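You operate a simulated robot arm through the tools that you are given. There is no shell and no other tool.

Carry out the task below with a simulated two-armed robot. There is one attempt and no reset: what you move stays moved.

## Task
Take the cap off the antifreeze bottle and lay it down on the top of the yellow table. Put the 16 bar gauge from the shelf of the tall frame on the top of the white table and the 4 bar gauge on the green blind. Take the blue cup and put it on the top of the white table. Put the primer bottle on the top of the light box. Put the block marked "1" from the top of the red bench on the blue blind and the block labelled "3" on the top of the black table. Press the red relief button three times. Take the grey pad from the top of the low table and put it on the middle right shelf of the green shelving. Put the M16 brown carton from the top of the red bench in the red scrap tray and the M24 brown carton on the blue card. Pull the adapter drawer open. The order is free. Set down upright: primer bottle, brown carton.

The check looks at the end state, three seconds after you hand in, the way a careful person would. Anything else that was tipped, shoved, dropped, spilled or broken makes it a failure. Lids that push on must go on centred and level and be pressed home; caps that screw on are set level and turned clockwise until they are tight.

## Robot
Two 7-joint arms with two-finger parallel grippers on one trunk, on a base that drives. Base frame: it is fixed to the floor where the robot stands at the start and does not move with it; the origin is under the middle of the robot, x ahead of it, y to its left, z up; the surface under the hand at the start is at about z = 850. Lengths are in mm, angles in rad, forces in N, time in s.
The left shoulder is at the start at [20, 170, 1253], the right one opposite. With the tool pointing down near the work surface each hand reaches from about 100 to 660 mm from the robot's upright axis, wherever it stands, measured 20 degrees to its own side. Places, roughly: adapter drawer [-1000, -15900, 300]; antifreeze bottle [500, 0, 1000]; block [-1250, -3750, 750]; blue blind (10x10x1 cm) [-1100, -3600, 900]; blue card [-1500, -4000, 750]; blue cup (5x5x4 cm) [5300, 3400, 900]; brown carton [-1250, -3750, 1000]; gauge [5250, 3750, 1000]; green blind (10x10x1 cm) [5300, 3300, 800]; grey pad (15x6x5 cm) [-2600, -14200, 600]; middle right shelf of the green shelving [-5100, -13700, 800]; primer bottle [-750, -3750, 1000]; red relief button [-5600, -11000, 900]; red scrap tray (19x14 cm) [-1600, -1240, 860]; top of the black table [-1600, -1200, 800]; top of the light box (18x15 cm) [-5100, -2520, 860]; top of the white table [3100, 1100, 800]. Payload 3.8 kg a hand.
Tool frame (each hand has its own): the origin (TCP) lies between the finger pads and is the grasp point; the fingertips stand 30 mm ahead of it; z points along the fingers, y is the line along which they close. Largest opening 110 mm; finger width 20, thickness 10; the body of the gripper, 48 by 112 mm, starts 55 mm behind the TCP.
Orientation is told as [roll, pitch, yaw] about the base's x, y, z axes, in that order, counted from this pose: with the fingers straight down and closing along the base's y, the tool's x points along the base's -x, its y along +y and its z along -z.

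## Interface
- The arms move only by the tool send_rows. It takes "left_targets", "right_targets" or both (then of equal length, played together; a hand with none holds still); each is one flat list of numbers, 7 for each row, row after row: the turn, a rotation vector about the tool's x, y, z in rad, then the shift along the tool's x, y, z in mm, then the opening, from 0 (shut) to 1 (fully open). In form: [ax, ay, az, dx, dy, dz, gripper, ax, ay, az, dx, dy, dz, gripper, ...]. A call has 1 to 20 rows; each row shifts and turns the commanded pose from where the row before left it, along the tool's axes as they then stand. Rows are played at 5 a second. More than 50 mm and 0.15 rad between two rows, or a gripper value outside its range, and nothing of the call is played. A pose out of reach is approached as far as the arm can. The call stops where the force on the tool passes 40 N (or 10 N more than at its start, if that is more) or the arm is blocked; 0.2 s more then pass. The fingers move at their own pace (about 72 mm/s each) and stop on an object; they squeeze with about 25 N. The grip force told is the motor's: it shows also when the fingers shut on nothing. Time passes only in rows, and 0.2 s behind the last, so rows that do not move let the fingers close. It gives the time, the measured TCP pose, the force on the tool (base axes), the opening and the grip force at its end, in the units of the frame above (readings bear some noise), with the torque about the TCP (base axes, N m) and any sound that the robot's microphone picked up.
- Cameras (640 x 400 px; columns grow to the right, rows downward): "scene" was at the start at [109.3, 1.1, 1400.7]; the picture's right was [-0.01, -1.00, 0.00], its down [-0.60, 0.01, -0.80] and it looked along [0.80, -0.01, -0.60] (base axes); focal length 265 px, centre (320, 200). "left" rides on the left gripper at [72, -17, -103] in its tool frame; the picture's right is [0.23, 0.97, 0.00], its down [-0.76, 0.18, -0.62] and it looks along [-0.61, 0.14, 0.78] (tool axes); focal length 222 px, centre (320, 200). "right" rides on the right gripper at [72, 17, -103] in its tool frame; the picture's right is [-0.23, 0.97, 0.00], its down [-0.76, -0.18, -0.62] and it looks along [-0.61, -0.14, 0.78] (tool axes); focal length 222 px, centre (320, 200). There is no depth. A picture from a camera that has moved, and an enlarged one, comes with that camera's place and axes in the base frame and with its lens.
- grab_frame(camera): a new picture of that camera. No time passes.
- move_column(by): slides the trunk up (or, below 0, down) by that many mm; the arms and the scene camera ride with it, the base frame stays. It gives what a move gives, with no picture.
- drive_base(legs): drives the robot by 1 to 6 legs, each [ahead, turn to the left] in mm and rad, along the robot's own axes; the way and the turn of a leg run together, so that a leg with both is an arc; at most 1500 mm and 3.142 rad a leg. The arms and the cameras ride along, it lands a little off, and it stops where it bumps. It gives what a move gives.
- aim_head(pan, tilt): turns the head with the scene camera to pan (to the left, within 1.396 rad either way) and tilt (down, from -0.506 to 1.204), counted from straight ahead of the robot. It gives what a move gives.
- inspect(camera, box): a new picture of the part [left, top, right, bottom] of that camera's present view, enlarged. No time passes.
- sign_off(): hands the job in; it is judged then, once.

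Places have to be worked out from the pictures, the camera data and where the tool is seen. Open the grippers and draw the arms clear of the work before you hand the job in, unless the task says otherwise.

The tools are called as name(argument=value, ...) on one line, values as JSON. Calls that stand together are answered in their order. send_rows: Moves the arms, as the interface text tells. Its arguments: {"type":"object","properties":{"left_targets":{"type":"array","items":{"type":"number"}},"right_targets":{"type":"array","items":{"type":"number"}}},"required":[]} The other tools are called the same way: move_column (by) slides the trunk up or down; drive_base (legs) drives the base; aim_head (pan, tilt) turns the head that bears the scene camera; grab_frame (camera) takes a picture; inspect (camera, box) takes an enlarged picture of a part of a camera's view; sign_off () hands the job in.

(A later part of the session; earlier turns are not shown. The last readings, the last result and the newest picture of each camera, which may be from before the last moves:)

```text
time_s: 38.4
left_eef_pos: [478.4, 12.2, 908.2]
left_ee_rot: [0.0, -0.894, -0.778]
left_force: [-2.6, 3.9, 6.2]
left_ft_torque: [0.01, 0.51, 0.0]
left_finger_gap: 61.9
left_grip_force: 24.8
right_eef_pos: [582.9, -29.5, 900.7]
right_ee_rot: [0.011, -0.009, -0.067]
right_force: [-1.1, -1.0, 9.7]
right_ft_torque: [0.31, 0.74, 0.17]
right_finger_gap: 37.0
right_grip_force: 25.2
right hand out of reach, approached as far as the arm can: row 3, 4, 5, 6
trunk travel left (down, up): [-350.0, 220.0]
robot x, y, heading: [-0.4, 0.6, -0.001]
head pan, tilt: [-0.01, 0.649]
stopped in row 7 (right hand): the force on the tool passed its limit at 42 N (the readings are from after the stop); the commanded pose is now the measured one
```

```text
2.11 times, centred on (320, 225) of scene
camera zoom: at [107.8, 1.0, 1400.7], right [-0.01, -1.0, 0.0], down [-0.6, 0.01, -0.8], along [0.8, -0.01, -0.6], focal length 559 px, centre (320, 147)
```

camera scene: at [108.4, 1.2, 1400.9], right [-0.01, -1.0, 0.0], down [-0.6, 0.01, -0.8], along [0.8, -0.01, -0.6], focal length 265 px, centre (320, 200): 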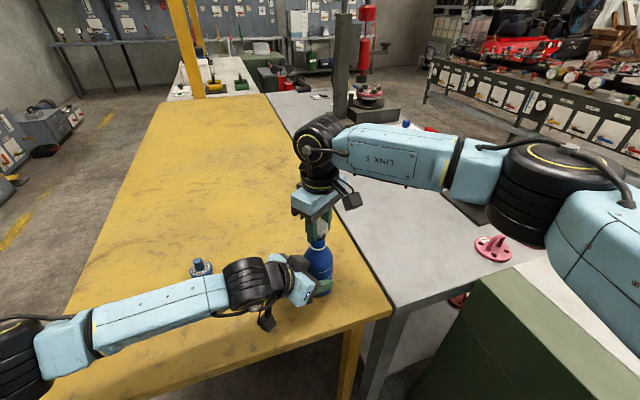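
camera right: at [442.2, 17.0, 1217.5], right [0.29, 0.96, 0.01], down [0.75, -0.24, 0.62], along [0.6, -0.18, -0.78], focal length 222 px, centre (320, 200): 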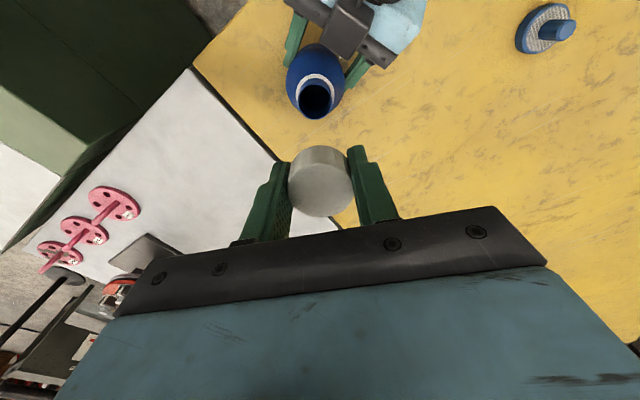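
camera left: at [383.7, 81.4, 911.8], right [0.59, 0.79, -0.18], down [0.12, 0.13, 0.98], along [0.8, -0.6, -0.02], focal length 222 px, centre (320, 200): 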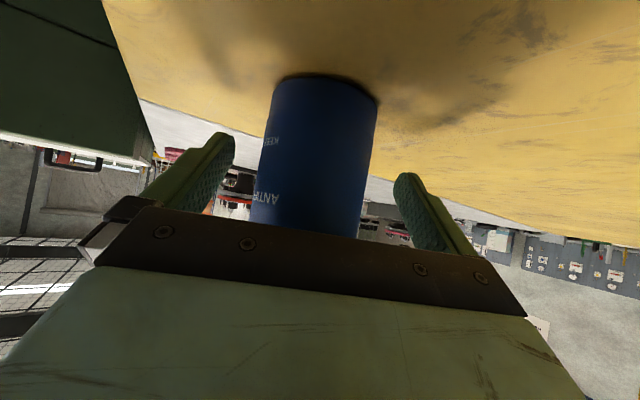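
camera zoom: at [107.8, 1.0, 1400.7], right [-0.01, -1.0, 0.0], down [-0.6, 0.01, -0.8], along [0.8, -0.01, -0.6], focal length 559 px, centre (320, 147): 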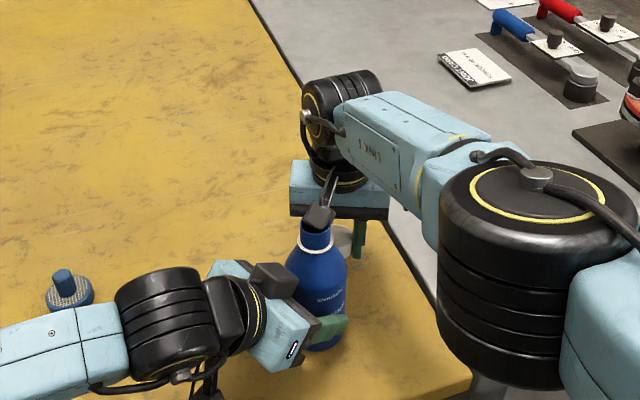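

The right wrist camera met the bottle rim. I lift straight up and check the bottle before choosing another spot further right.

send_rows(right_targets=[0, 0, 0, 0, 0, -30, 0.1, 0, 0, 0, 0, 0, -40, 0.1, 0, 0, 0, 0, 0, -40, 0.1, 0, 0, 0, 0, 0, -40, 0.1, 0, 0, 0, 0, 0, 0, 0.1])

inspect(camera="scene", box=[220, 130, 420, 320])

grab_frame(camera="right")

```text
time_s: 39.6
left_eef_pos: [479.8, 11.8, 909.1]
left_ee_rot: [-0.001, -0.895, -0.779]
left_force: [-0.8, -1.6, 10.1]
left_ft_torque: [-0.2, -0.14, -0.04]
left_finger_gap: 61.5
left_grip_force: 25.1
right_eef_pos: [593.4, -24.0, 947.8]
right_ee_rot: [0.012, -0.01, -0.065]
right_force: [0.4, 0.0, -0.3]
right_ft_torque: [0.03, 0.0, 0.04]
right_finger_gap: 36.9
right_grip_force: 25.1
right hand out of reach, approached as far as the arm can: row 1, 2, 3, 4
trunk travel left (down, up): [-350.0, 220.0]
robot x, y, heading: [0.6, 4.2, 0.001]
head pan, tilt: [-0.01, 0.649]
```

```text
2.11 times, centred on (320, 225) of scene
camera zoom: at [108.9, 0.7, 1400.8], right [-0.01, -1.0, 0.0], down [-0.6, 0.01, -0.8], along [0.8, -0.01, -0.6], focal length 559 px, centre (320, 147)
```

zoom: 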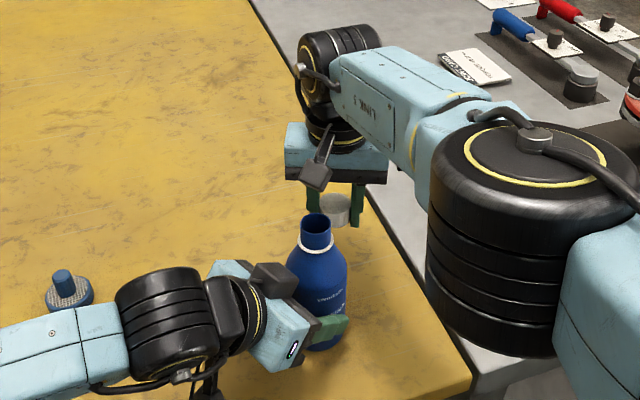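

```text
taken
camera right: at [521.7, -3.2, 1049.7], right [0.29, 0.96, 0.01], down [0.74, -0.24, 0.63], along [0.6, -0.17, -0.78], focal length 222 px, centre (320, 200)
```

right: 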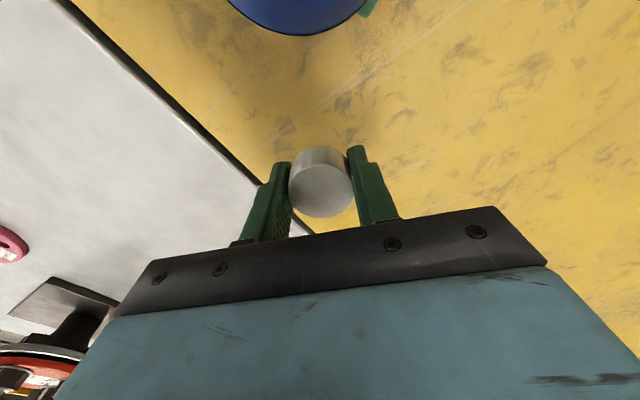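

The arm is near its reach edge here. I bring the target nearer and to the right, towards [560, −85, 1000].

send_rows(right_targets=[0, 0, 0, 10, -28, 25, 0.1, 0, 0, 0, 10, -29, 25, 0.1, 0, 0, 0, 0, 0, 0, 0.1, 0, 0, 0, 0, 0, 0, 0.1])

grab_frame(camera="scene")

```text
time_s: 40.6
left_eef_pos: [479.9, 12.1, 908.1]
left_ee_rot: [0.0, -0.892, -0.78]
left_force: [-1.0, -0.6, 13.4]
left_ft_torque: [-0.29, -0.25, -0.02]
left_finger_gap: 61.6
left_grip_force: 25.0
right_eef_pos: [594.4, -47.3, 919.6]
right_ee_rot: [0.013, -0.006, -0.067]
right_force: [-0.1, -0.2, 0.2]
right_ft_torque: [-0.01, 0.01, -0.01]
right_finger_gap: 36.8
right_grip_force: 24.8
right hand out of reach, approached as far as the arm can: row 1, 2
trunk travel left (down, up): [-350.0, 220.0]
robot x, y, heading: [-2.4, 0.1, 0.001]
head pan, tilt: [-0.01, 0.649]
```

```text
taken
camera scene: at [108.6, 0.9, 1400.8], right [-0.01, -1.0, 0.0], down [-0.6, 0.01, -0.8], along [0.8, -0.01, -0.6], focal length 265 px, centre (320, 200)
```

scene: 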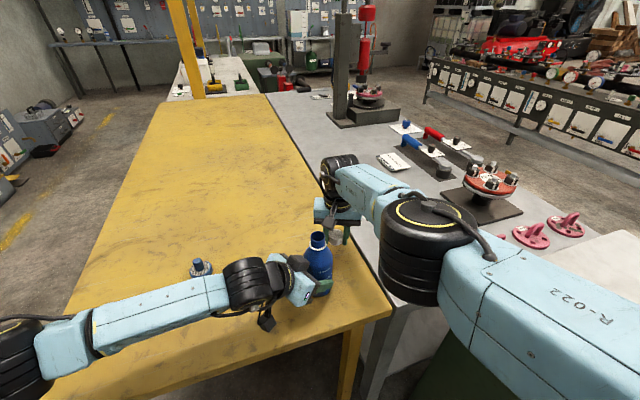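

I send a few idle rows to see where the arm settles.

send_rows(right_targets=[0, 0, 0, 0, 0, 0, 0.1, 0, 0, 0, 0, 0, 0, 0.1, 0, 0, 0, 0, 0, 0, 0.1])

send_rows(right_targets=[0, 0, 0, 25, 0, 0, 0.1, 0, 0, 0, 0, 0, 0, 0.1])

```text
time_s: 41.4
left_eef_pos: [478.8, 11.3, 909.5]
left_ee_rot: [-0.001, -0.893, -0.779]
left_force: [0.0, -0.6, 14.8]
left_ft_torque: [-0.3, -0.29, -0.06]
left_finger_gap: 61.5
left_grip_force: 25.3
right_eef_pos: [593.9, -47.6, 919.4]
right_ee_rot: [0.013, -0.007, -0.067]
right_force: [0.4, 0.0, -0.3]
right_ft_torque: [0.01, -0.07, -0.03]
right_finger_gap: 36.8
right_grip_force: 24.9
trunk travel left (down, up): [-350.0, 220.0]
robot x, y, heading: [-1.9, 0.6, 0.003]
head pan, tilt: [-0.01, 0.649]
```

```text
time_s: 42.0
left_eef_pos: [479.6, 11.0, 908.6]
left_ee_rot: [-0.001, -0.896, -0.78]
left_force: [1.7, -1.2, 16.1]
left_ft_torque: [-0.31, -0.33, -0.02]
left_finger_gap: 61.6
left_grip_force: 25.0
right_eef_pos: [595.3, -47.3, 919.2]
right_ee_rot: [0.011, -0.007, -0.066]
right_force: [-0.1, -0.4, -0.7]
right_ft_torque: [-0.01, -0.02, 0.01]
right_finger_gap: 36.7
right_grip_force: 24.9
right hand out of reach, approached as far as the arm can: row 1
trunk travel left (down, up): [-350.0, 220.0]
robot x, y, heading: [-1.0, -1.0, 0.001]
head pan, tilt: [-0.01, 0.649]
```

The arm can't retract in x from here. I test moving in −y and yawing to find a free direction.

send_rows(right_targets=[0, 0, 0, 0, -30, 0, 0.1, 0, 0, 0, 0, 0, 0, 0.1])

send_rows(right_targets=[0, 0, 0.14, 0, 0, 0, 0.1, 0, 0, 0.14, 0, 0, 0, 0.1, 0, 0, 0, 0, 0, 0, 0.1])

grab_frame(camera="right")

```text
time_s: 42.6
left_eef_pos: [480.1, 11.1, 907.4]
left_ee_rot: [0.001, -0.894, -0.779]
left_force: [1.7, -0.2, 16.4]
left_ft_torque: [-0.24, -0.2, -0.11]
left_finger_gap: 61.8
left_grip_force: 24.8
right_eef_pos: [601.5, -74.9, 916.5]
right_ee_rot: [0.011, -0.008, -0.066]
right_force: [-0.8, 0.0, -0.4]
right_ft_torque: [0.0, -0.01, 0.0]
right_finger_gap: 36.9
right_grip_force: 25.1
right hand out of reach, approached as far as the arm can: row 1
trunk travel left (down, up): [-350.0, 220.0]
robot x, y, heading: [0.1, -0.9, 0.003]
head pan, tilt: [-0.01, 0.649]
```

```text
time_s: 43.4
left_eef_pos: [479.3, 12.2, 908.0]
left_ee_rot: [0.0, -0.893, -0.782]
left_force: [2.1, -0.9, 17.0]
left_ft_torque: [-0.18, -0.21, 0.02]
left_finger_gap: 61.6
left_grip_force: 25.0
right_eef_pos: [602.2, -74.8, 915.7]
right_ee_rot: [0.013, -0.003, -0.347]
right_force: [-0.1, 0.8, -1.0]
right_ft_torque: [0.03, 0.02, 0.02]
right_finger_gap: 37.0
right_grip_force: 25.3
trunk travel left (down, up): [-350.0, 220.0]
robot x, y, heading: [0.9, -1.2, 0.0]
head pan, tilt: [-0.01, 0.649]
```

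```text
taken
camera right: at [539.6, -34.6, 1017.8], right [0.55, 0.84, 0.01], down [0.65, -0.43, 0.62], along [0.53, -0.33, -0.78], focal length 222 px, centre (320, 200)
```

right: 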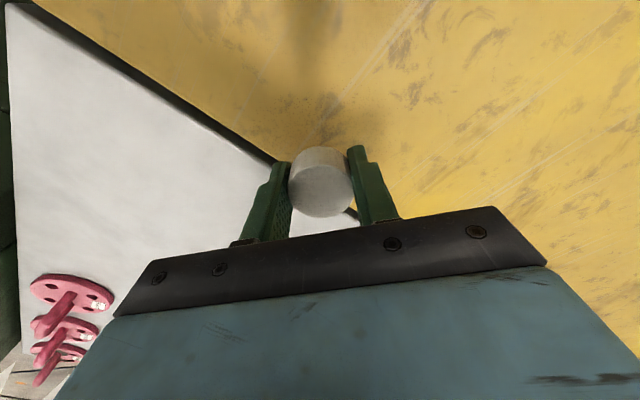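

Here the cap is over the table about 42 mm inside its right edge, and clear of the bottle. I lower slowly.

send_rows(right_targets=[0, 0, 0, 0, 0, 10, 0.1, 0, 0, 0, 0, 0, 10, 0.1, 0, 0, 0, 0, 0, 0, 0.1])

inspect(camera="scene", box=[260, 170, 400, 320])

```text
time_s: 44.2
left_eef_pos: [480.0, 11.4, 908.3]
left_ee_rot: [-0.001, -0.896, -0.78]
left_force: [2.0, -1.6, 17.4]
left_ft_torque: [-0.22, -0.26, 0.03]
left_finger_gap: 61.3
left_grip_force: 25.3
right_eef_pos: [596.9, -74.9, 895.6]
right_ee_rot: [0.015, -0.004, -0.349]
right_force: [-0.5, 0.7, -0.2]
right_ft_torque: [-0.02, 0.0, -0.01]
right_finger_gap: 36.6
right_grip_force: 24.2
right hand out of reach, approached as far as the arm can: row 2
trunk travel left (down, up): [-350.0, 220.0]
robot x, y, heading: [1.8, -0.8, -0.004]
head pan, tilt: [-0.01, 0.649]
```

```text
2.67 times, centred on (330, 245) of scene
camera zoom: at [108.6, 0.8, 1400.8], right [-0.01, -1.0, 0.0], down [-0.6, 0.01, -0.8], along [0.8, -0.01, -0.6], focal length 708 px, centre (293, 80)
```

zoom: 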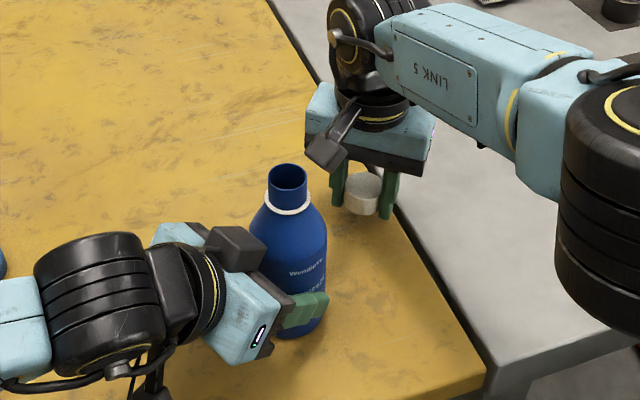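

No contact yet at z=896. I continue in small steps until light contact.

send_rows(right_targets=[0, 0, 0, 0, 0, 6, 0.1, 0, 0, 0, 0, 0, 5, 0.1, 0, 0, 0, 0, 0, 0, 0.1])

send_rows(right_targets=[0, 0, 0, 0, 0, 3, 0.1, 0, 0, 0, 0, 0, 0, 0.1])

inspect(camera="scene", box=[260, 170, 400, 320])

```text
time_s: 45.0
left_eef_pos: [478.4, 12.0, 907.2]
left_ee_rot: [0.0, -0.891, -0.781]
left_force: [2.6, -0.5, 16.6]
left_ft_torque: [-0.18, -0.28, 0.0]
left_finger_gap: 61.5
left_grip_force: 25.3
right_eef_pos: [595.1, -75.3, 884.1]
right_ee_rot: [0.014, -0.005, -0.346]
right_force: [0.8, -1.5, -0.4]
right_ft_torque: [0.01, 0.0, 0.01]
right_finger_gap: 36.9
right_grip_force: 25.5
trunk travel left (down, up): [-350.0, 220.0]
robot x, y, heading: [0.5, -5.2, -0.0]
head pan, tilt: [-0.01, 0.649]
```

```text
time_s: 45.6
left_eef_pos: [479.5, 10.9, 907.9]
left_ee_rot: [0.0, -0.893, -0.781]
left_force: [1.8, -1.8, 17.2]
left_ft_torque: [-0.18, -0.23, 0.04]
left_finger_gap: 61.6
left_grip_force: 24.9
right_eef_pos: [594.4, -74.9, 885.4]
right_ee_rot: [0.013, -0.004, -0.348]
right_force: [-0.3, 0.0, 0.1]
right_ft_torque: [-0.01, 0.0, -0.02]
right_finger_gap: 36.7
right_grip_force: 25.3
right hand out of reach, approached as far as the arm can: row 1
trunk travel left (down, up): [-350.0, 220.0]
robot x, y, heading: [-0.4, 2.4, -0.001]
head pan, tilt: [-0.01, 0.649]
```

```text
2.67 times, centred on (330, 245) of scene
camera zoom: at [108.6, 0.8, 1400.8], right [-0.01, -1.0, 0.0], down [-0.6, 0.01, -0.8], along [0.8, -0.01, -0.6], focal length 708 px, centre (293, 80)
```

zoom: 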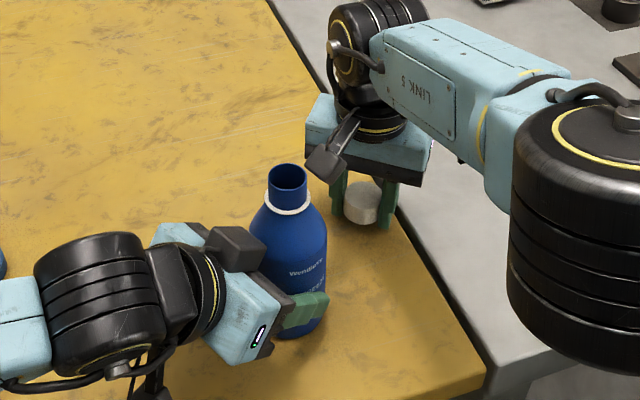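

The arm won't go lower here, so I free the bottle with the left hand first and then use the trunk to lower the last millimetres.

send_rows(left_targets=[0, 0, 0, 0, 0, 0, 0.8, 0, 0, 0, 0, 0, 0, 1, 0, 0, 0, 0, 0, 0, 1, 0, 0, 0, 0, 0, -30, 1, 0, 0, 0, 0, 0, -40, 1, 0, 0, 0, 0, 0, -40, 1, 0, 0, 0, 0, 0, -40, 1, 0, 0, 0, 0, 0, 0, 1])

inspect(camera="scene", box=[260, 170, 400, 320])

```text
time_s: 47.4
left_eef_pos: [396.3, 93.2, 1002.1]
left_ee_rot: [-0.002, -0.89, -0.778]
left_force: [0.0, 0.9, 1.1]
left_ft_torque: [-0.04, -0.01, 0.01]
left_finger_gap: 110.0
left_grip_force: 0.0
right_eef_pos: [596.0, -76.4, 883.6]
right_ee_rot: [0.013, -0.004, -0.348]
right_force: [-0.1, 0.7, -0.9]
right_ft_torque: [-0.01, 0.02, -0.01]
right_finger_gap: 36.9
right_grip_force: 25.1
trunk travel left (down, up): [-350.0, 220.0]
robot x, y, heading: [-1.2, 1.0, 0.003]
head pan, tilt: [-0.01, 0.649]
```

```text
2.67 times, centred on (330, 245) of scene
camera zoom: at [110.1, 0.7, 1400.6], right [-0.01, -1.0, 0.0], down [-0.6, 0.01, -0.8], along [0.8, -0.01, -0.6], focal length 708 px, centre (293, 80)
```

zoom: 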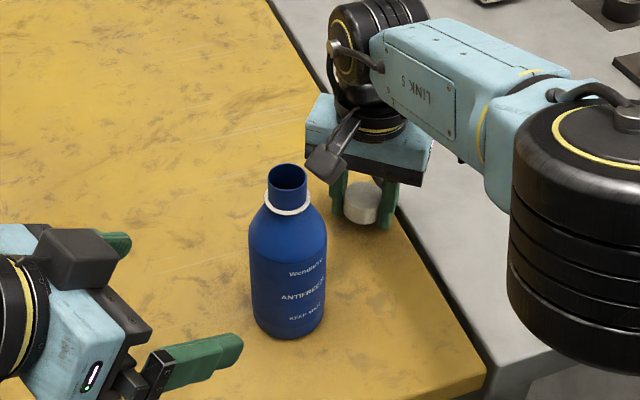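

The bottle stands upright and open. Now I lower the trunk by 5 mm to set the cap on the table.

move_column(by=-4)

inspect(camera="scene", box=[300, 210, 380, 260])

inspect(camera="right", box=[220, 100, 420, 240])

```text
time_s: 48.0
left_eef_pos: [394.9, 91.1, 998.1]
left_ee_rot: [-0.001, -0.891, -0.777]
left_force: [0.2, 0.3, -0.1]
left_ft_torque: [-0.01, -0.01, -0.03]
left_finger_gap: 110.1
left_grip_force: 0.0
right_eef_pos: [595.7, -75.5, 880.9]
right_ee_rot: [0.014, -0.004, -0.346]
right_force: [-0.3, 0.0, 1.5]
right_ft_torque: [-0.03, 0.01, -0.04]
right_finger_gap: 36.8
right_grip_force: 24.9
trunk travel left (down, up): [-346.0, 224.0]
robot x, y, heading: [-0.5, -3.0, 0.001]
head pan, tilt: [-0.01, 0.649]
```

```text
8.00 times, centred on (340, 235) of scene
camera zoom: at [109.5, 0.9, 1396.7], right [-0.01, -1.0, 0.0], down [-0.6, 0.01, -0.8], along [0.8, -0.01, -0.6], focal length 2124 px, centre (160, -80)
```

zoom: 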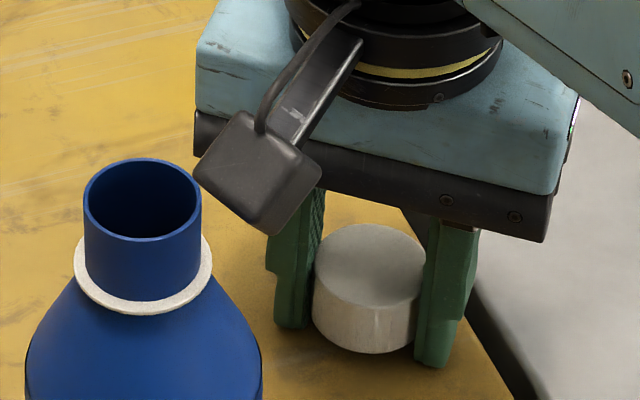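

```text
2.86 times, centred on (320, 170) of right
camera zoom: at [533.4, -35.8, 982.9], right [0.54, 0.84, 0.01], down [0.65, -0.43, 0.62], along [0.53, -0.33, -0.78], focal length 635 px, centre (320, 286)
```

zoom: 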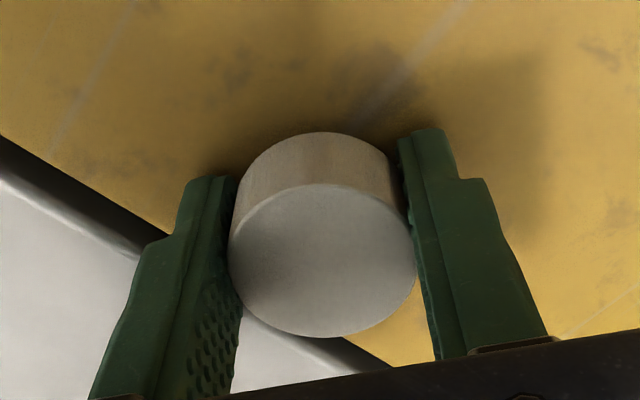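

The fingertips are practically on the table. I release the cap and lift straight up using the trunk.

send_rows(right_targets=[0, 0, 0, 0, 0, 0, 0.5, 0, 0, 0, 0, 0, 0, 0.5, 0, 0, 0, 0, 0, 0, 0.5])

move_column(by=200)

grab_frame(camera="scene")

grab_frame(camera="right")

```text
time_s: 48.8
left_eef_pos: [396.5, 92.0, 998.2]
left_ee_rot: [-0.002, -0.893, -0.777]
left_force: [1.1, 0.3, 0.7]
left_ft_torque: [0.03, 0.02, -0.01]
left_finger_gap: 110.0
left_grip_force: 0.0
right_eef_pos: [596.5, -75.8, 880.9]
right_ee_rot: [0.014, -0.002, -0.347]
right_force: [1.3, 1.9, 2.2]
right_ft_torque: [-0.02, 0.04, -0.03]
right_finger_gap: 54.5
right_grip_force: 0.0
trunk travel left (down, up): [-346.0, 224.0]
robot x, y, heading: [-0.1, -2.3, 0.001]
head pan, tilt: [-0.01, 0.649]
```

```text
time_s: 50.9
left_eef_pos: [396.1, 92.3, 1198.6]
left_ee_rot: [-0.001, -0.892, -0.778]
left_force: [-0.3, -0.2, 1.7]
left_ft_torque: [-0.02, 0.01, -0.03]
left_finger_gap: 109.8
left_grip_force: 0.2
right_eef_pos: [596.5, -75.4, 1080.0]
right_ee_rot: [0.014, -0.002, -0.347]
right_force: [-0.1, -0.3, -0.1]
right_ft_torque: [0.01, -0.01, 0.0]
right_finger_gap: 54.9
right_grip_force: 0.0
trunk travel left (down, up): [-546.0, 24.0]
robot x, y, heading: [-1.0, 2.6, 0.0]
head pan, tilt: [-0.01, 0.649]
```

```text
taken
camera scene: at [109.7, 0.9, 1596.6], right [-0.01, -1.0, 0.0], down [-0.6, 0.01, -0.8], along [0.8, -0.01, -0.6], focal length 265 px, centre (320, 200)
```

scene: 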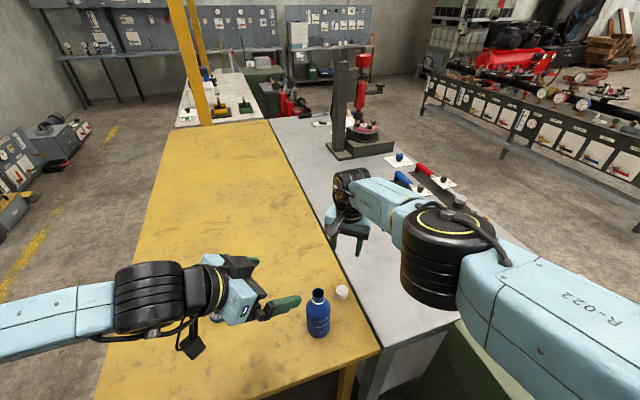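

```text
taken
camera right: at [533.5, -35.8, 1182.6], right [0.54, 0.84, 0.01], down [0.65, -0.43, 0.62], along [0.53, -0.33, -0.78], focal length 222 px, centre (320, 200)
```

right: 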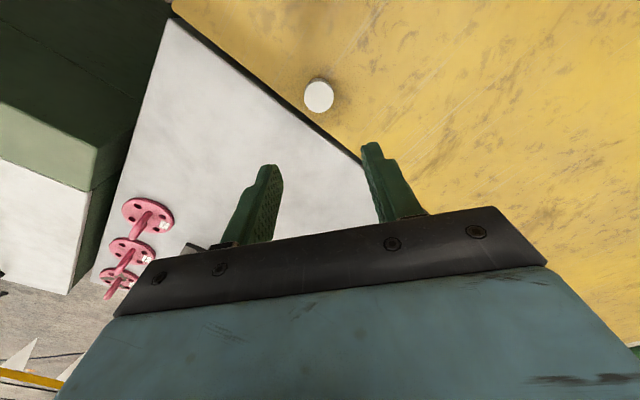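

The cap lies flat on the yellow table beside the bottle. Now I draw the right arm back to a compact travel pose.

send_rows(right_targets=[0, 0, 0, 30, 0, -20, 0.5, 0, 0, 0, 30, 0, -20, 0.5, 0, 0, -0.1, 30, 0, -20, 0.5, 0, 0, -0.1, 30, 0, -20, 0.5, 0, 0, -0.1, 30, 0, -20, 0.5, 0, 0, 0, 0, 0, 0, 0.5])

```text
time_s: 52.3
left_eef_pos: [396.2, 92.4, 1198.6]
left_ee_rot: [-0.003, -0.893, -0.779]
left_force: [1.2, 0.0, 0.0]
left_ft_torque: [-0.03, 0.01, -0.04]
left_finger_gap: 109.9
left_grip_force: 0.1
right_eef_pos: [509.4, -56.7, 1139.7]
right_ee_rot: [0.011, -0.008, -0.046]
right_force: [-0.4, -1.6, 0.4]
right_ft_torque: [0.01, -0.01, 0.02]
right_finger_gap: 55.1
right_grip_force: 0.0
right hand out of reach, approached as far as the arm can: row 1, 2
trunk travel left (down, up): [-546.0, 24.0]
robot x, y, heading: [-0.8, -2.0, -0.004]
head pan, tilt: [-0.01, 0.649]
```

Now I bring both hands back to vertical, near the body.

send_rows(left_targets=[0, 0.149, 0, 0, 0, -10, 1, 0, 0.149, 0, 0, 0, -10, 1, 0, 0.149, 0, 0, 0, -10, 1, 0, 0.149, 0, 0, 0, -10, 1, 0, 0.149, 0, 0, 0, 0, 1, 0, 0.149, 0, 0, 0, 0, 1, 0, 0, -0.131, 0, 0, 0, 1, 0, 0, -0.131, 0, 0, 0, 1, 0, 0, -0.131, 0, 0, 0, 1, 0, 0, -0.131, 0, 0, 0, 1, 0, 0, -0.131, 0, 0, 0, 1, 0, 0, -0.13, 0, 0, 0, 1], right_targets=[0, 0, 0, 10.5, -8.2, -9.2, 1, 0, 0, 0, 10.5, -8.2, -9.2, 1, 0, 0, 0, 10.5, -8.2, -9.2, 1, 0, 0, 0, 10.5, -8.2, -9.2, 1, 0, 0, 0, 10.5, -8.2, -9.2, 1, 0, 0, 0, 10.5, -8.2, -9.2, 1, 0, 0, 0, 10.5, -8.2, -9.2, 1, 0, 0, 0, 10.5, -8.2, -9.2, 1, 0, 0, 0, 10.5, -8.2, -9.2, 1, 0, 0, 0, 10.5, -8.2, -9.2, 1, 0, 0, 0, 10.5, -8.2, -9.2, 1, 0, 0, 0, 10.5, -8.2, -9.2, 1])

aim_head(pan=1.3, tilt=0.35)

grab_frame(camera="scene")

aim_head(pan=0.4, tilt=0.2)

grab_frame(camera="scene")

aim_head(pan=-1.3, tilt=0.35)

grab_frame(camera="scene")

```text
time_s: 54.9
left_eef_pos: [378.0, 109.2, 1230.3]
left_ee_rot: [0.001, 0.003, 0.008]
left_force: [-0.3, 0.0, 0.3]
left_ft_torque: [0.04, 0.0, 0.03]
left_finger_gap: 110.0
left_grip_force: 0.1
right_eef_pos: [375.6, -148.4, 1246.2]
right_ee_rot: [0.011, -0.007, -0.046]
right_force: [0.5, -0.4, -0.1]
right_ft_torque: [0.04, -0.01, -0.02]
right_finger_gap: 110.1
right_grip_force: 0.0
trunk travel left (down, up): [-546.0, 24.0]
robot x, y, heading: [0.3, 0.6, -0.0]
head pan, tilt: [-0.01, 0.649]
```

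```text
time_s: 56.4
left_eef_pos: [378.6, 109.4, 1229.8]
left_ee_rot: [0.002, 0.003, 0.005]
left_force: [0.2, 0.0, 0.2]
left_ft_torque: [0.03, 0.01, 0.0]
left_finger_gap: 110.0
left_grip_force: 0.0
right_eef_pos: [376.6, -147.6, 1246.8]
right_ee_rot: [0.012, -0.007, -0.049]
right_force: [-0.7, -0.1, 0.1]
right_ft_torque: [-0.02, 0.02, -0.01]
right_finger_gap: 110.1
right_grip_force: 0.0
trunk travel left (down, up): [-546.0, 24.0]
robot x, y, heading: [-1.4, 1.1, -0.002]
head pan, tilt: [1.3, 0.351]
```

```text
taken
camera scene: at [47.8, 91.6, 1623.7], right [0.96, -0.27, 0.0], down [-0.09, -0.33, -0.94], along [0.25, 0.9, -0.34], focal length 265 px, centre (320, 200)
```

scene: 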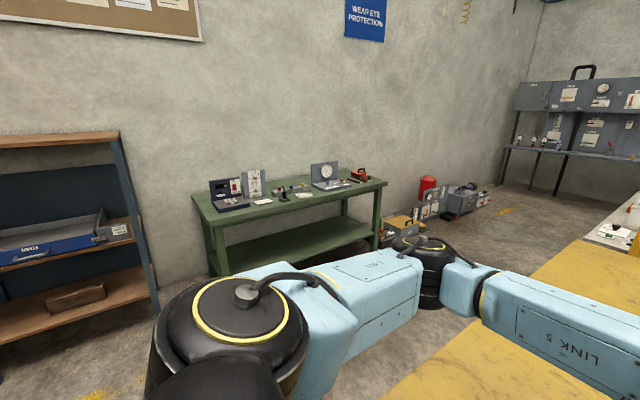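

```text
time_s: 57.6
left_eef_pos: [378.9, 109.4, 1228.2]
left_ee_rot: [0.001, 0.004, 0.004]
left_force: [-1.1, 0.2, 0.2]
left_ft_torque: [0.02, -0.01, -0.02]
left_finger_gap: 109.8
left_grip_force: 0.1
right_eef_pos: [377.3, -147.0, 1247.6]
right_ee_rot: [0.012, -0.007, -0.047]
right_force: [-0.1, -0.1, -0.4]
right_ft_torque: [0.0, 0.03, -0.02]
right_finger_gap: 109.9
right_grip_force: 0.0
trunk travel left (down, up): [-546.0, 24.0]
robot x, y, heading: [-1.0, -1.4, 0.001]
head pan, tilt: [0.4, 0.201]
```

```text
taken
camera scene: at [108.7, 38.1, 1637.7], right [0.39, -0.92, 0.0], down [-0.18, -0.08, -0.98], along [0.9, 0.38, -0.2], focal length 265 px, centre (320, 200)
```

scene: 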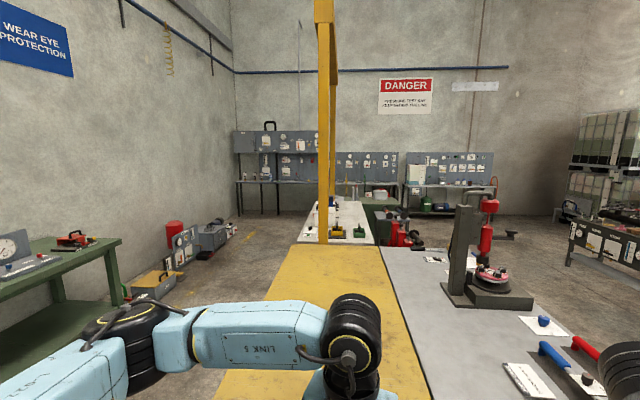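

```text
time_s: 59.3
left_eef_pos: [377.3, 109.9, 1229.2]
left_ee_rot: [0.001, 0.005, 0.005]
left_force: [-0.3, -0.2, -0.8]
left_ft_torque: [-0.01, 0.01, 0.0]
left_finger_gap: 110.3
left_grip_force: 0.0
right_eef_pos: [377.1, -147.4, 1246.3]
right_ee_rot: [0.013, -0.008, -0.047]
right_force: [0.9, -0.2, -0.3]
right_ft_torque: [0.02, 0.0, -0.02]
right_finger_gap: 110.0
right_grip_force: 0.1
trunk travel left (down, up): [-546.0, 24.0]
robot x, y, heading: [-1.5, 0.7, 0.001]
head pan, tilt: [-1.3, 0.351]
```

```text
taken
camera scene: at [47.7, -87.8, 1623.7], right [-0.96, -0.27, 0.0], down [-0.09, 0.33, -0.94], along [0.25, -0.91, -0.34], focal length 265 px, centre (320, 200)
```

scene: 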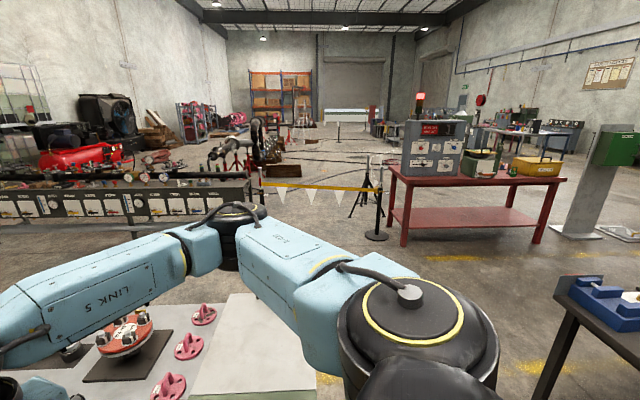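

The layout is clear: the room is rotated about 15° from the base frame, and there is an aisle left of the yellow table. I drive into it: turn left, go 1150 mm, turn back right.

drive_base(legs=[[0, 1.841], [1150, 0], [0, -1.571]])

aim_head(pan=0, tilt=0.4)

grab_frame(camera="scene")

```text
time_s: 73.3
left_eef_pos: [30.8, 1309.9, 1229.8]
left_ee_rot: [0.002, 0.003, 0.29]
left_force: [0.1, -0.2, 0.7]
left_ft_torque: [0.03, -0.03, 0.01]
left_finger_gap: 110.1
left_grip_force: 0.2
right_eef_pos: [102.5, 1062.9, 1246.6]
right_ee_rot: [0.013, -0.008, 0.237]
right_force: [-0.2, -1.1, 0.5]
right_ft_torque: [-0.01, -0.02, 0.0]
right_finger_gap: 110.0
right_grip_force: 0.0
trunk travel left (down, up): [-546.0, 24.0]
robot x, y, heading: [-303.1, 1101.2, 0.281]
head pan, tilt: [-1.3, 0.351]
```

```text
time_s: 74.8
left_eef_pos: [32.0, 1309.4, 1229.6]
left_ee_rot: [0.002, 0.005, 0.29]
left_force: [0.2, -0.4, 0.6]
left_ft_torque: [0.0, -0.02, -0.01]
left_finger_gap: 109.8
left_grip_force: 0.1
right_eef_pos: [102.6, 1062.7, 1246.9]
right_ee_rot: [0.014, -0.007, 0.238]
right_force: [-0.4, 0.5, 0.1]
right_ft_torque: [0.03, -0.03, -0.02]
right_finger_gap: 109.9
right_grip_force: 0.0
trunk travel left (down, up): [-546.0, 24.0]
robot x, y, heading: [-300.2, 1101.3, 0.281]
head pan, tilt: [0.0, 0.4]
```

```text
taken
camera scene: at [-189.9, 1132.5, 1619.1], right [0.28, -0.96, 0.0], down [-0.37, -0.11, -0.92], along [0.88, 0.26, -0.39], focal length 265 px, centre (320, 200)
```

scene: 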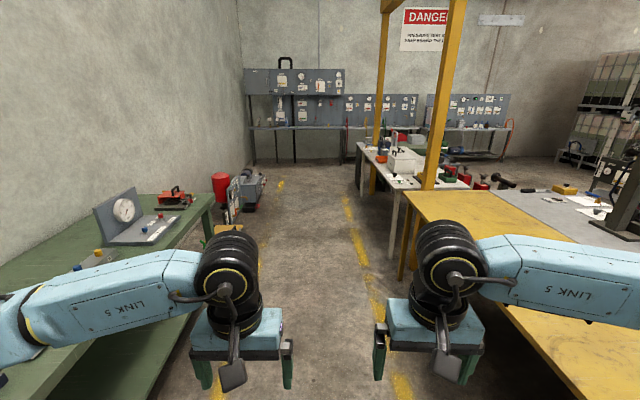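

The aisle ahead is clear between the yellow lines. I drive along it about 4 m.

drive_base(legs=[[0, -0.025], [1500, 0], [1500, 0], [1000, 0]])

grab_frame(camera="scene")

```text
time_s: 94.5
left_eef_pos: [3928.4, 2271.6, 1228.9]
left_ee_rot: [0.002, 0.004, 0.236]
left_force: [0.2, 0.7, 0.4]
left_ft_torque: [-0.01, 0.02, -0.03]
left_finger_gap: 109.8
left_grip_force: 0.1
right_eef_pos: [3986.0, 2020.7, 1246.3]
right_ee_rot: [0.012, -0.009, 0.185]
right_force: [0.9, 0.8, 0.5]
right_ft_torque: [-0.03, 0.0, 0.0]
right_finger_gap: 110.2
right_grip_force: 0.1
trunk travel left (down, up): [-546.0, 24.0]
robot x, y, heading: [3587.0, 2076.9, 0.231]
head pan, tilt: [0.0, 0.4]
```

```text
taken
camera scene: at [3697.6, 2106.3, 1619.1], right [0.23, -0.97, 0.0], down [-0.38, -0.09, -0.92], along [0.9, 0.21, -0.39], focal length 265 px, centre (320, 200)
```

scene: 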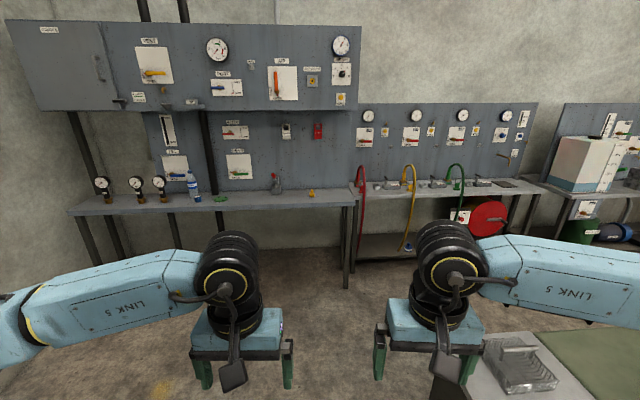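

The gauge bench (tall frame) is in view. I zoom into it.

inspect(camera="scene", box=[70, 120, 220, 215])

inspect(camera="scene", box=[180, 120, 350, 225])

inspect(camera="scene", box=[340, 120, 540, 260])

```text
4.21 times, centred on (145, 168) of scene
camera zoom: at [3697.6, 2106.3, 1619.1], right [0.23, -0.97, 0.0], down [-0.38, -0.09, -0.92], along [0.9, 0.21, -0.39], focal length 1118 px, centre (1057, 337)
```

zoom: 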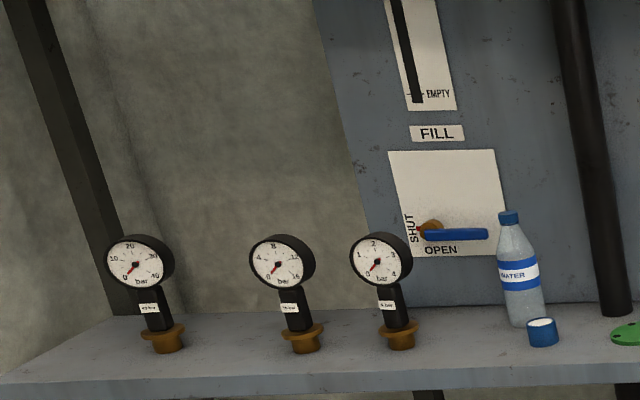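

```text
3.76 times, centred on (265, 172) of scene
camera zoom: at [3697.6, 2106.3, 1619.1], right [0.23, -0.97, 0.0], down [-0.38, -0.09, -0.92], along [0.9, 0.21, -0.39], focal length 999 px, centre (527, 304)
```

zoom: 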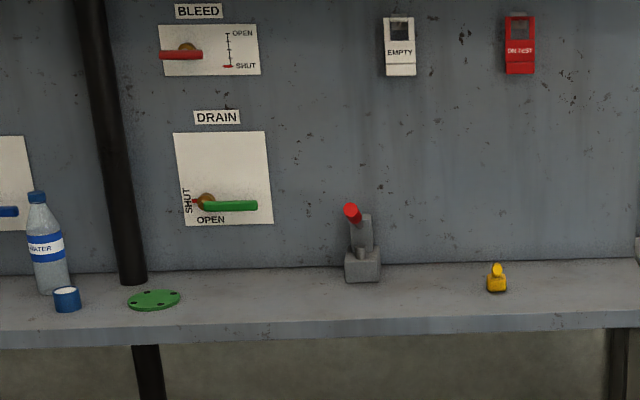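

```text
2.86 times, centred on (440, 190) of scene
camera zoom: at [3697.6, 2106.3, 1619.1], right [0.23, -0.97, 0.0], down [-0.38, -0.09, -0.92], along [0.9, 0.21, -0.39], focal length 758 px, centre (-23, 229)
```

zoom: 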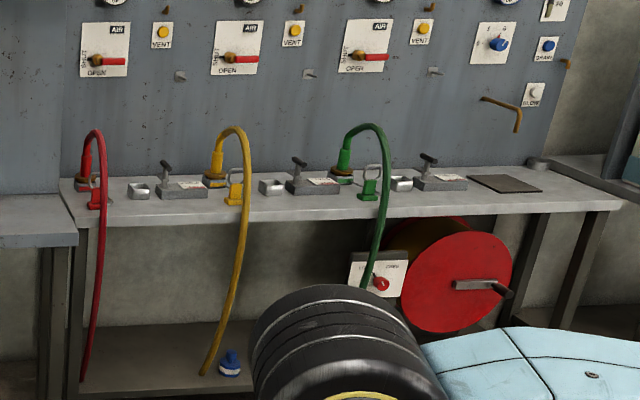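

Left gauge is 40 bar, the middle 16 bar, the right 4 bar; the green disc is the green blind, and the blue cup stands by the water bottle. I drive up in front of the bench.

drive_base(legs=[[0, 0.574], [1382, 0], [0, -0.535]])

aim_head(pan=0.2, tilt=0.6)

grab_frame(camera="scene")

```text
time_s: 104.3
left_eef_pos: [4847.3, 3268.6, 1228.8]
left_ee_rot: [0.001, 0.005, 0.292]
left_force: [-0.6, -0.6, 0.1]
left_ft_torque: [0.01, 0.02, 0.0]
left_finger_gap: 109.9
left_grip_force: 0.2
right_eef_pos: [4917.9, 3020.7, 1246.3]
right_ee_rot: [0.013, -0.007, 0.24]
right_force: [-0.2, -0.1, 0.2]
right_ft_torque: [0.0, -0.01, 0.01]
right_finger_gap: 109.6
right_grip_force: 0.1
trunk travel left (down, up): [-546.0, 24.0]
robot x, y, heading: [4510.5, 3060.0, 0.289]
head pan, tilt: [0.0, 0.4]
```

```text
time_s: 105.0
left_eef_pos: [4846.8, 3269.4, 1229.9]
left_ee_rot: [0.002, 0.006, 0.291]
left_force: [-0.5, -0.3, -0.6]
left_ft_torque: [-0.01, 0.0, -0.01]
left_finger_gap: 109.8
left_grip_force: 0.1
right_eef_pos: [4918.9, 3022.8, 1246.5]
right_ee_rot: [0.013, -0.006, 0.239]
right_force: [-0.1, 0.3, 0.5]
right_ft_torque: [-0.01, 0.01, 0.03]
right_finger_gap: 109.9
right_grip_force: 0.1
trunk travel left (down, up): [-546.0, 24.0]
robot x, y, heading: [4516.3, 3062.6, 0.284]
head pan, tilt: [0.201, 0.6]
```

```text
taken
camera scene: at [4614.7, 3106.7, 1601.0], right [0.47, -0.88, 0.0], down [-0.5, -0.26, -0.83], along [0.73, 0.39, -0.56], focal length 265 px, centre (320, 200)
```

scene: 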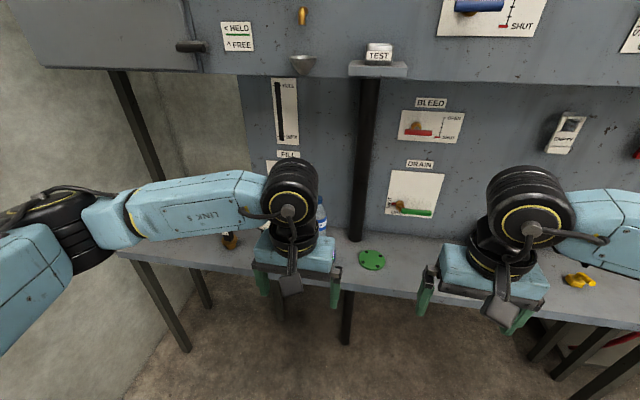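

I pull both hands back toward the body so I can see the bench and advance safely beneath the overhead cabinet.

send_rows(left_targets=[0, 0, 0, 30, 24, 0, 1, 0, 0, 0, 30, 24, 0, 1, 0, 0, 0, 30, 24, 0, 1, 0, 0, 0, 30, 24, 0, 1, 0, 0, 0, 27, 24, 0, 1], right_targets=[0, 0, 0, 30, -18, 0, 1, 0, 0, 0, 30, -18, 0, 1, 0, 0, 0, 30, -18, 0, 1, 0, 0, 0, 30, -18, 0, 1, 0, 0, 0, 27, -18, 0, 1])

move_column(by=-120)

aim_head(pan=0.25, tilt=0.6)

grab_frame(camera="scene")

```text
time_s: 106.2
left_eef_pos: [4705.9, 3352.0, 1224.5]
left_ee_rot: [0.003, 0.001, 0.291]
left_force: [0.0, -0.1, -0.3]
left_ft_torque: [0.0, 0.03, 0.02]
left_finger_gap: 110.1
left_grip_force: 0.0
left hand out of reach, approached as far as the arm can: row 4, 5
right_eef_pos: [4838.8, 2914.3, 1242.4]
right_ee_rot: [0.011, -0.005, 0.238]
right_force: [-0.6, -1.0, 0.3]
right_ft_torque: [-0.01, -0.02, -0.04]
right_finger_gap: 110.0
right_grip_force: 0.2
right hand out of reach, approached as far as the arm can: row 4, 5
trunk travel left (down, up): [-546.0, 24.0]
robot x, y, heading: [4515.6, 3055.9, 0.292]
head pan, tilt: [0.201, 0.6]
```

```text
time_s: 107.7
left_eef_pos: [4706.5, 3351.5, 1104.3]
left_ee_rot: [0.002, 0.003, 0.292]
left_force: [-0.2, 0.5, 0.2]
left_ft_torque: [0.04, -0.02, 0.04]
left_finger_gap: 110.1
left_grip_force: 0.1
right_eef_pos: [4838.0, 2914.1, 1123.5]
right_ee_rot: [0.012, -0.008, 0.239]
right_force: [-0.8, -0.2, -0.5]
right_ft_torque: [-0.01, 0.02, 0.02]
right_finger_gap: 110.0
right_grip_force: 0.1
trunk travel left (down, up): [-426.0, 144.0]
robot x, y, heading: [4514.5, 3055.9, 0.283]
head pan, tilt: [0.201, 0.6]
```

```text
time_s: 108.3
left_eef_pos: [4706.2, 3352.9, 1105.7]
left_ee_rot: [0.002, 0.002, 0.291]
left_force: [-0.4, 0.9, 0.5]
left_ft_torque: [-0.01, 0.0, -0.01]
left_finger_gap: 110.0
left_grip_force: 0.0
right_eef_pos: [4839.0, 2914.7, 1123.2]
right_ee_rot: [0.013, -0.007, 0.238]
right_force: [0.4, 0.2, 0.5]
right_ft_torque: [0.01, 0.01, -0.02]
right_finger_gap: 109.8
right_grip_force: 0.0
trunk travel left (down, up): [-426.0, 144.0]
robot x, y, heading: [4512.4, 3059.4, 0.287]
head pan, tilt: [0.25, 0.6]
```

```text
taken
camera scene: at [4612.7, 3110.5, 1480.9], right [0.51, -0.86, 0.0], down [-0.49, -0.29, -0.83], along [0.71, 0.42, -0.56], focal length 265 px, centre (320, 200)
```

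scene: 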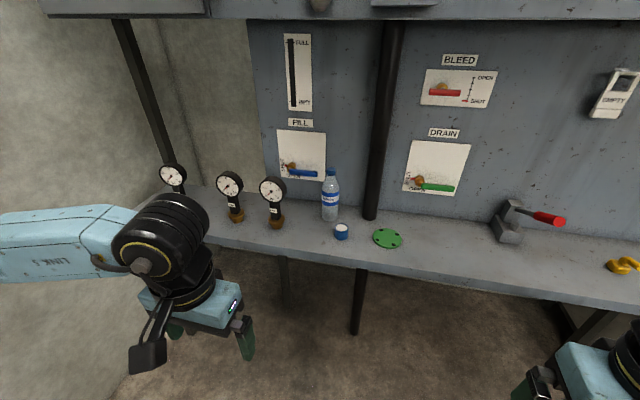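

The view is clear. I zoom in on the gauges and the blind to compute positions.

inspect(camera="scene", box=[150, 150, 310, 250])

inspect(camera="scene", box=[300, 150, 460, 250])

```text
4.00 times, centred on (230, 200) of scene
camera zoom: at [4612.7, 3110.5, 1480.9], right [0.51, -0.86, 0.0], down [-0.49, -0.29, -0.83], along [0.71, 0.42, -0.56], focal length 1062 px, centre (680, 200)
```

zoom: 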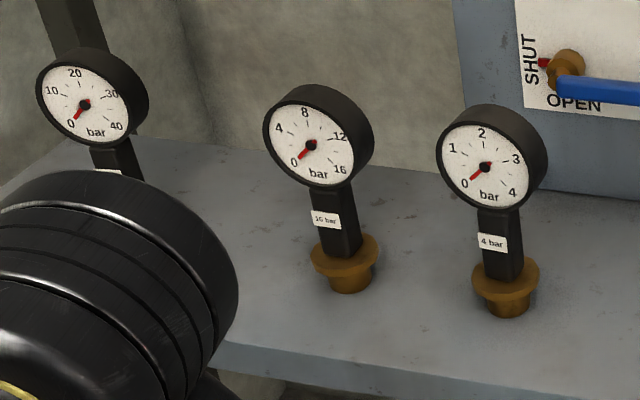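

```text
4.00 times, centred on (380, 200) of scene
camera zoom: at [4612.7, 3110.5, 1480.9], right [0.51, -0.86, 0.0], down [-0.49, -0.29, -0.83], along [0.71, 0.42, -0.56], focal length 1062 px, centre (80, 200)
```

zoom: 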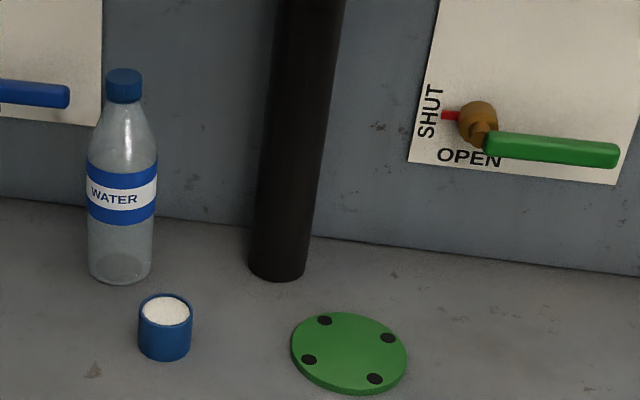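

Positions: bench top z≈836; 4 bar gauge base ≈[5181, 3637], 16 bar ≈[5131, 3791], cup ≈[5252, 3403] (with white filling – keep upright), blind centre ≈[5329, 3263]. I'll grip the stem from the front with a forward-tilted hand: drive 180 mm closer first.

drive_base(legs=[[180, 0]])

send_rows(left_targets=[0, 0, 0, -32.4, 27.8, 3, 1, 0, 0, 0, -32.4, 27.8, 3, 1, 0, 0, 0, -32.4, 27.8, 3, 1, 0, 0, 0, -32.4, 27.8, 3, 1, 0, 0, 0, -32.4, 27.8, 3, 1, 0, -0.1375, 0, 0, 0, 0, 1, 0, -0.1375, 0, 0, 0, 0, 1, 0, -0.1375, 0, 0, 0, 0, 1, 0, -0.1375, 0, 0, 0, 0, 1, 0, -0.1375, 0, 0, 0, 0, 1, 0, -0.1375, 0, 0, 0, 0, 1, 0, -0.1375, 0, 0, 0, 0, 1, 0, -0.1375, 0, 0, 0, 0, 1, 0, 0, 0, 0, 0, 0, 1])

grab_frame(camera="scene")

grab_frame(camera="left")

```text
time_s: 109.8
left_eef_pos: [4876.1, 3402.4, 1104.5]
left_ee_rot: [0.001, 0.004, 0.291]
left_force: [-0.5, -0.7, 0.0]
left_ft_torque: [-0.02, 0.02, -0.04]
left_finger_gap: 109.6
left_grip_force: 0.2
right_eef_pos: [5010.2, 2963.9, 1122.2]
right_ee_rot: [0.013, -0.005, 0.24]
right_force: [0.4, 0.2, -0.3]
right_ft_torque: [-0.01, 0.02, 0.0]
right_finger_gap: 109.8
right_grip_force: 0.0
trunk travel left (down, up): [-426.0, 144.0]
robot x, y, heading: [4686.0, 3107.0, 0.284]
head pan, tilt: [0.25, 0.6]
```

```text
time_s: 112.8
left_eef_pos: [5015.7, 3545.8, 1093.5]
left_ee_rot: [-0.04, -1.006, 0.232]
left_force: [0.5, -0.3, -0.1]
left_ft_torque: [0.03, 0.0, 0.03]
left_finger_gap: 109.9
left_grip_force: 0.1
left hand out of reach, approached as far as the arm can: row 12, 13
right_eef_pos: [5008.9, 2965.0, 1121.7]
right_ee_rot: [0.013, -0.007, 0.241]
right_force: [-0.2, 0.3, -0.1]
right_ft_torque: [0.0, -0.01, 0.0]
right_finger_gap: 109.9
right_grip_force: 0.0
trunk travel left (down, up): [-426.0, 144.0]
robot x, y, heading: [4687.8, 3105.4, 0.285]
head pan, tilt: [0.25, 0.6]
```

```text
taken
camera scene: at [4782.6, 3160.7, 1480.9], right [0.51, -0.86, 0.0], down [-0.49, -0.29, -0.83], along [0.71, 0.42, -0.56], focal length 265 px, centre (320, 200)
```

scene: 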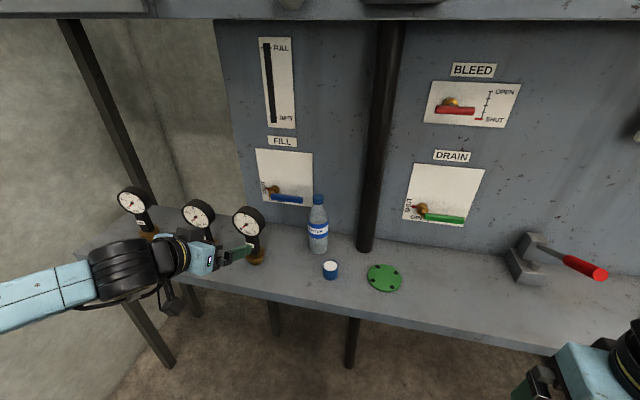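

```text
taken
camera left: at [4897.0, 3505.0, 1089.5], right [-0.31, 0.93, -0.21], down [-0.16, 0.17, 0.97], along [0.94, 0.33, 0.09], focal length 222 px, centre (320, 200)
```

left: 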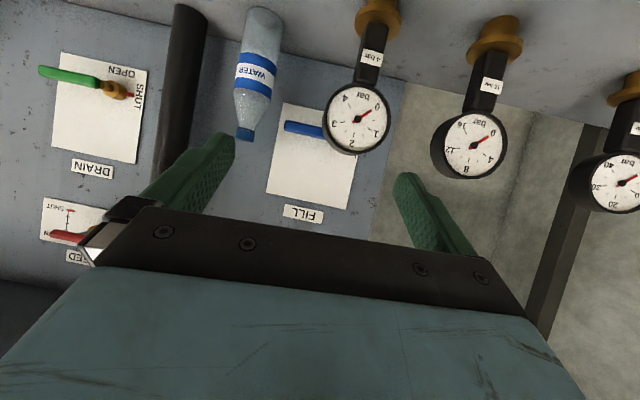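

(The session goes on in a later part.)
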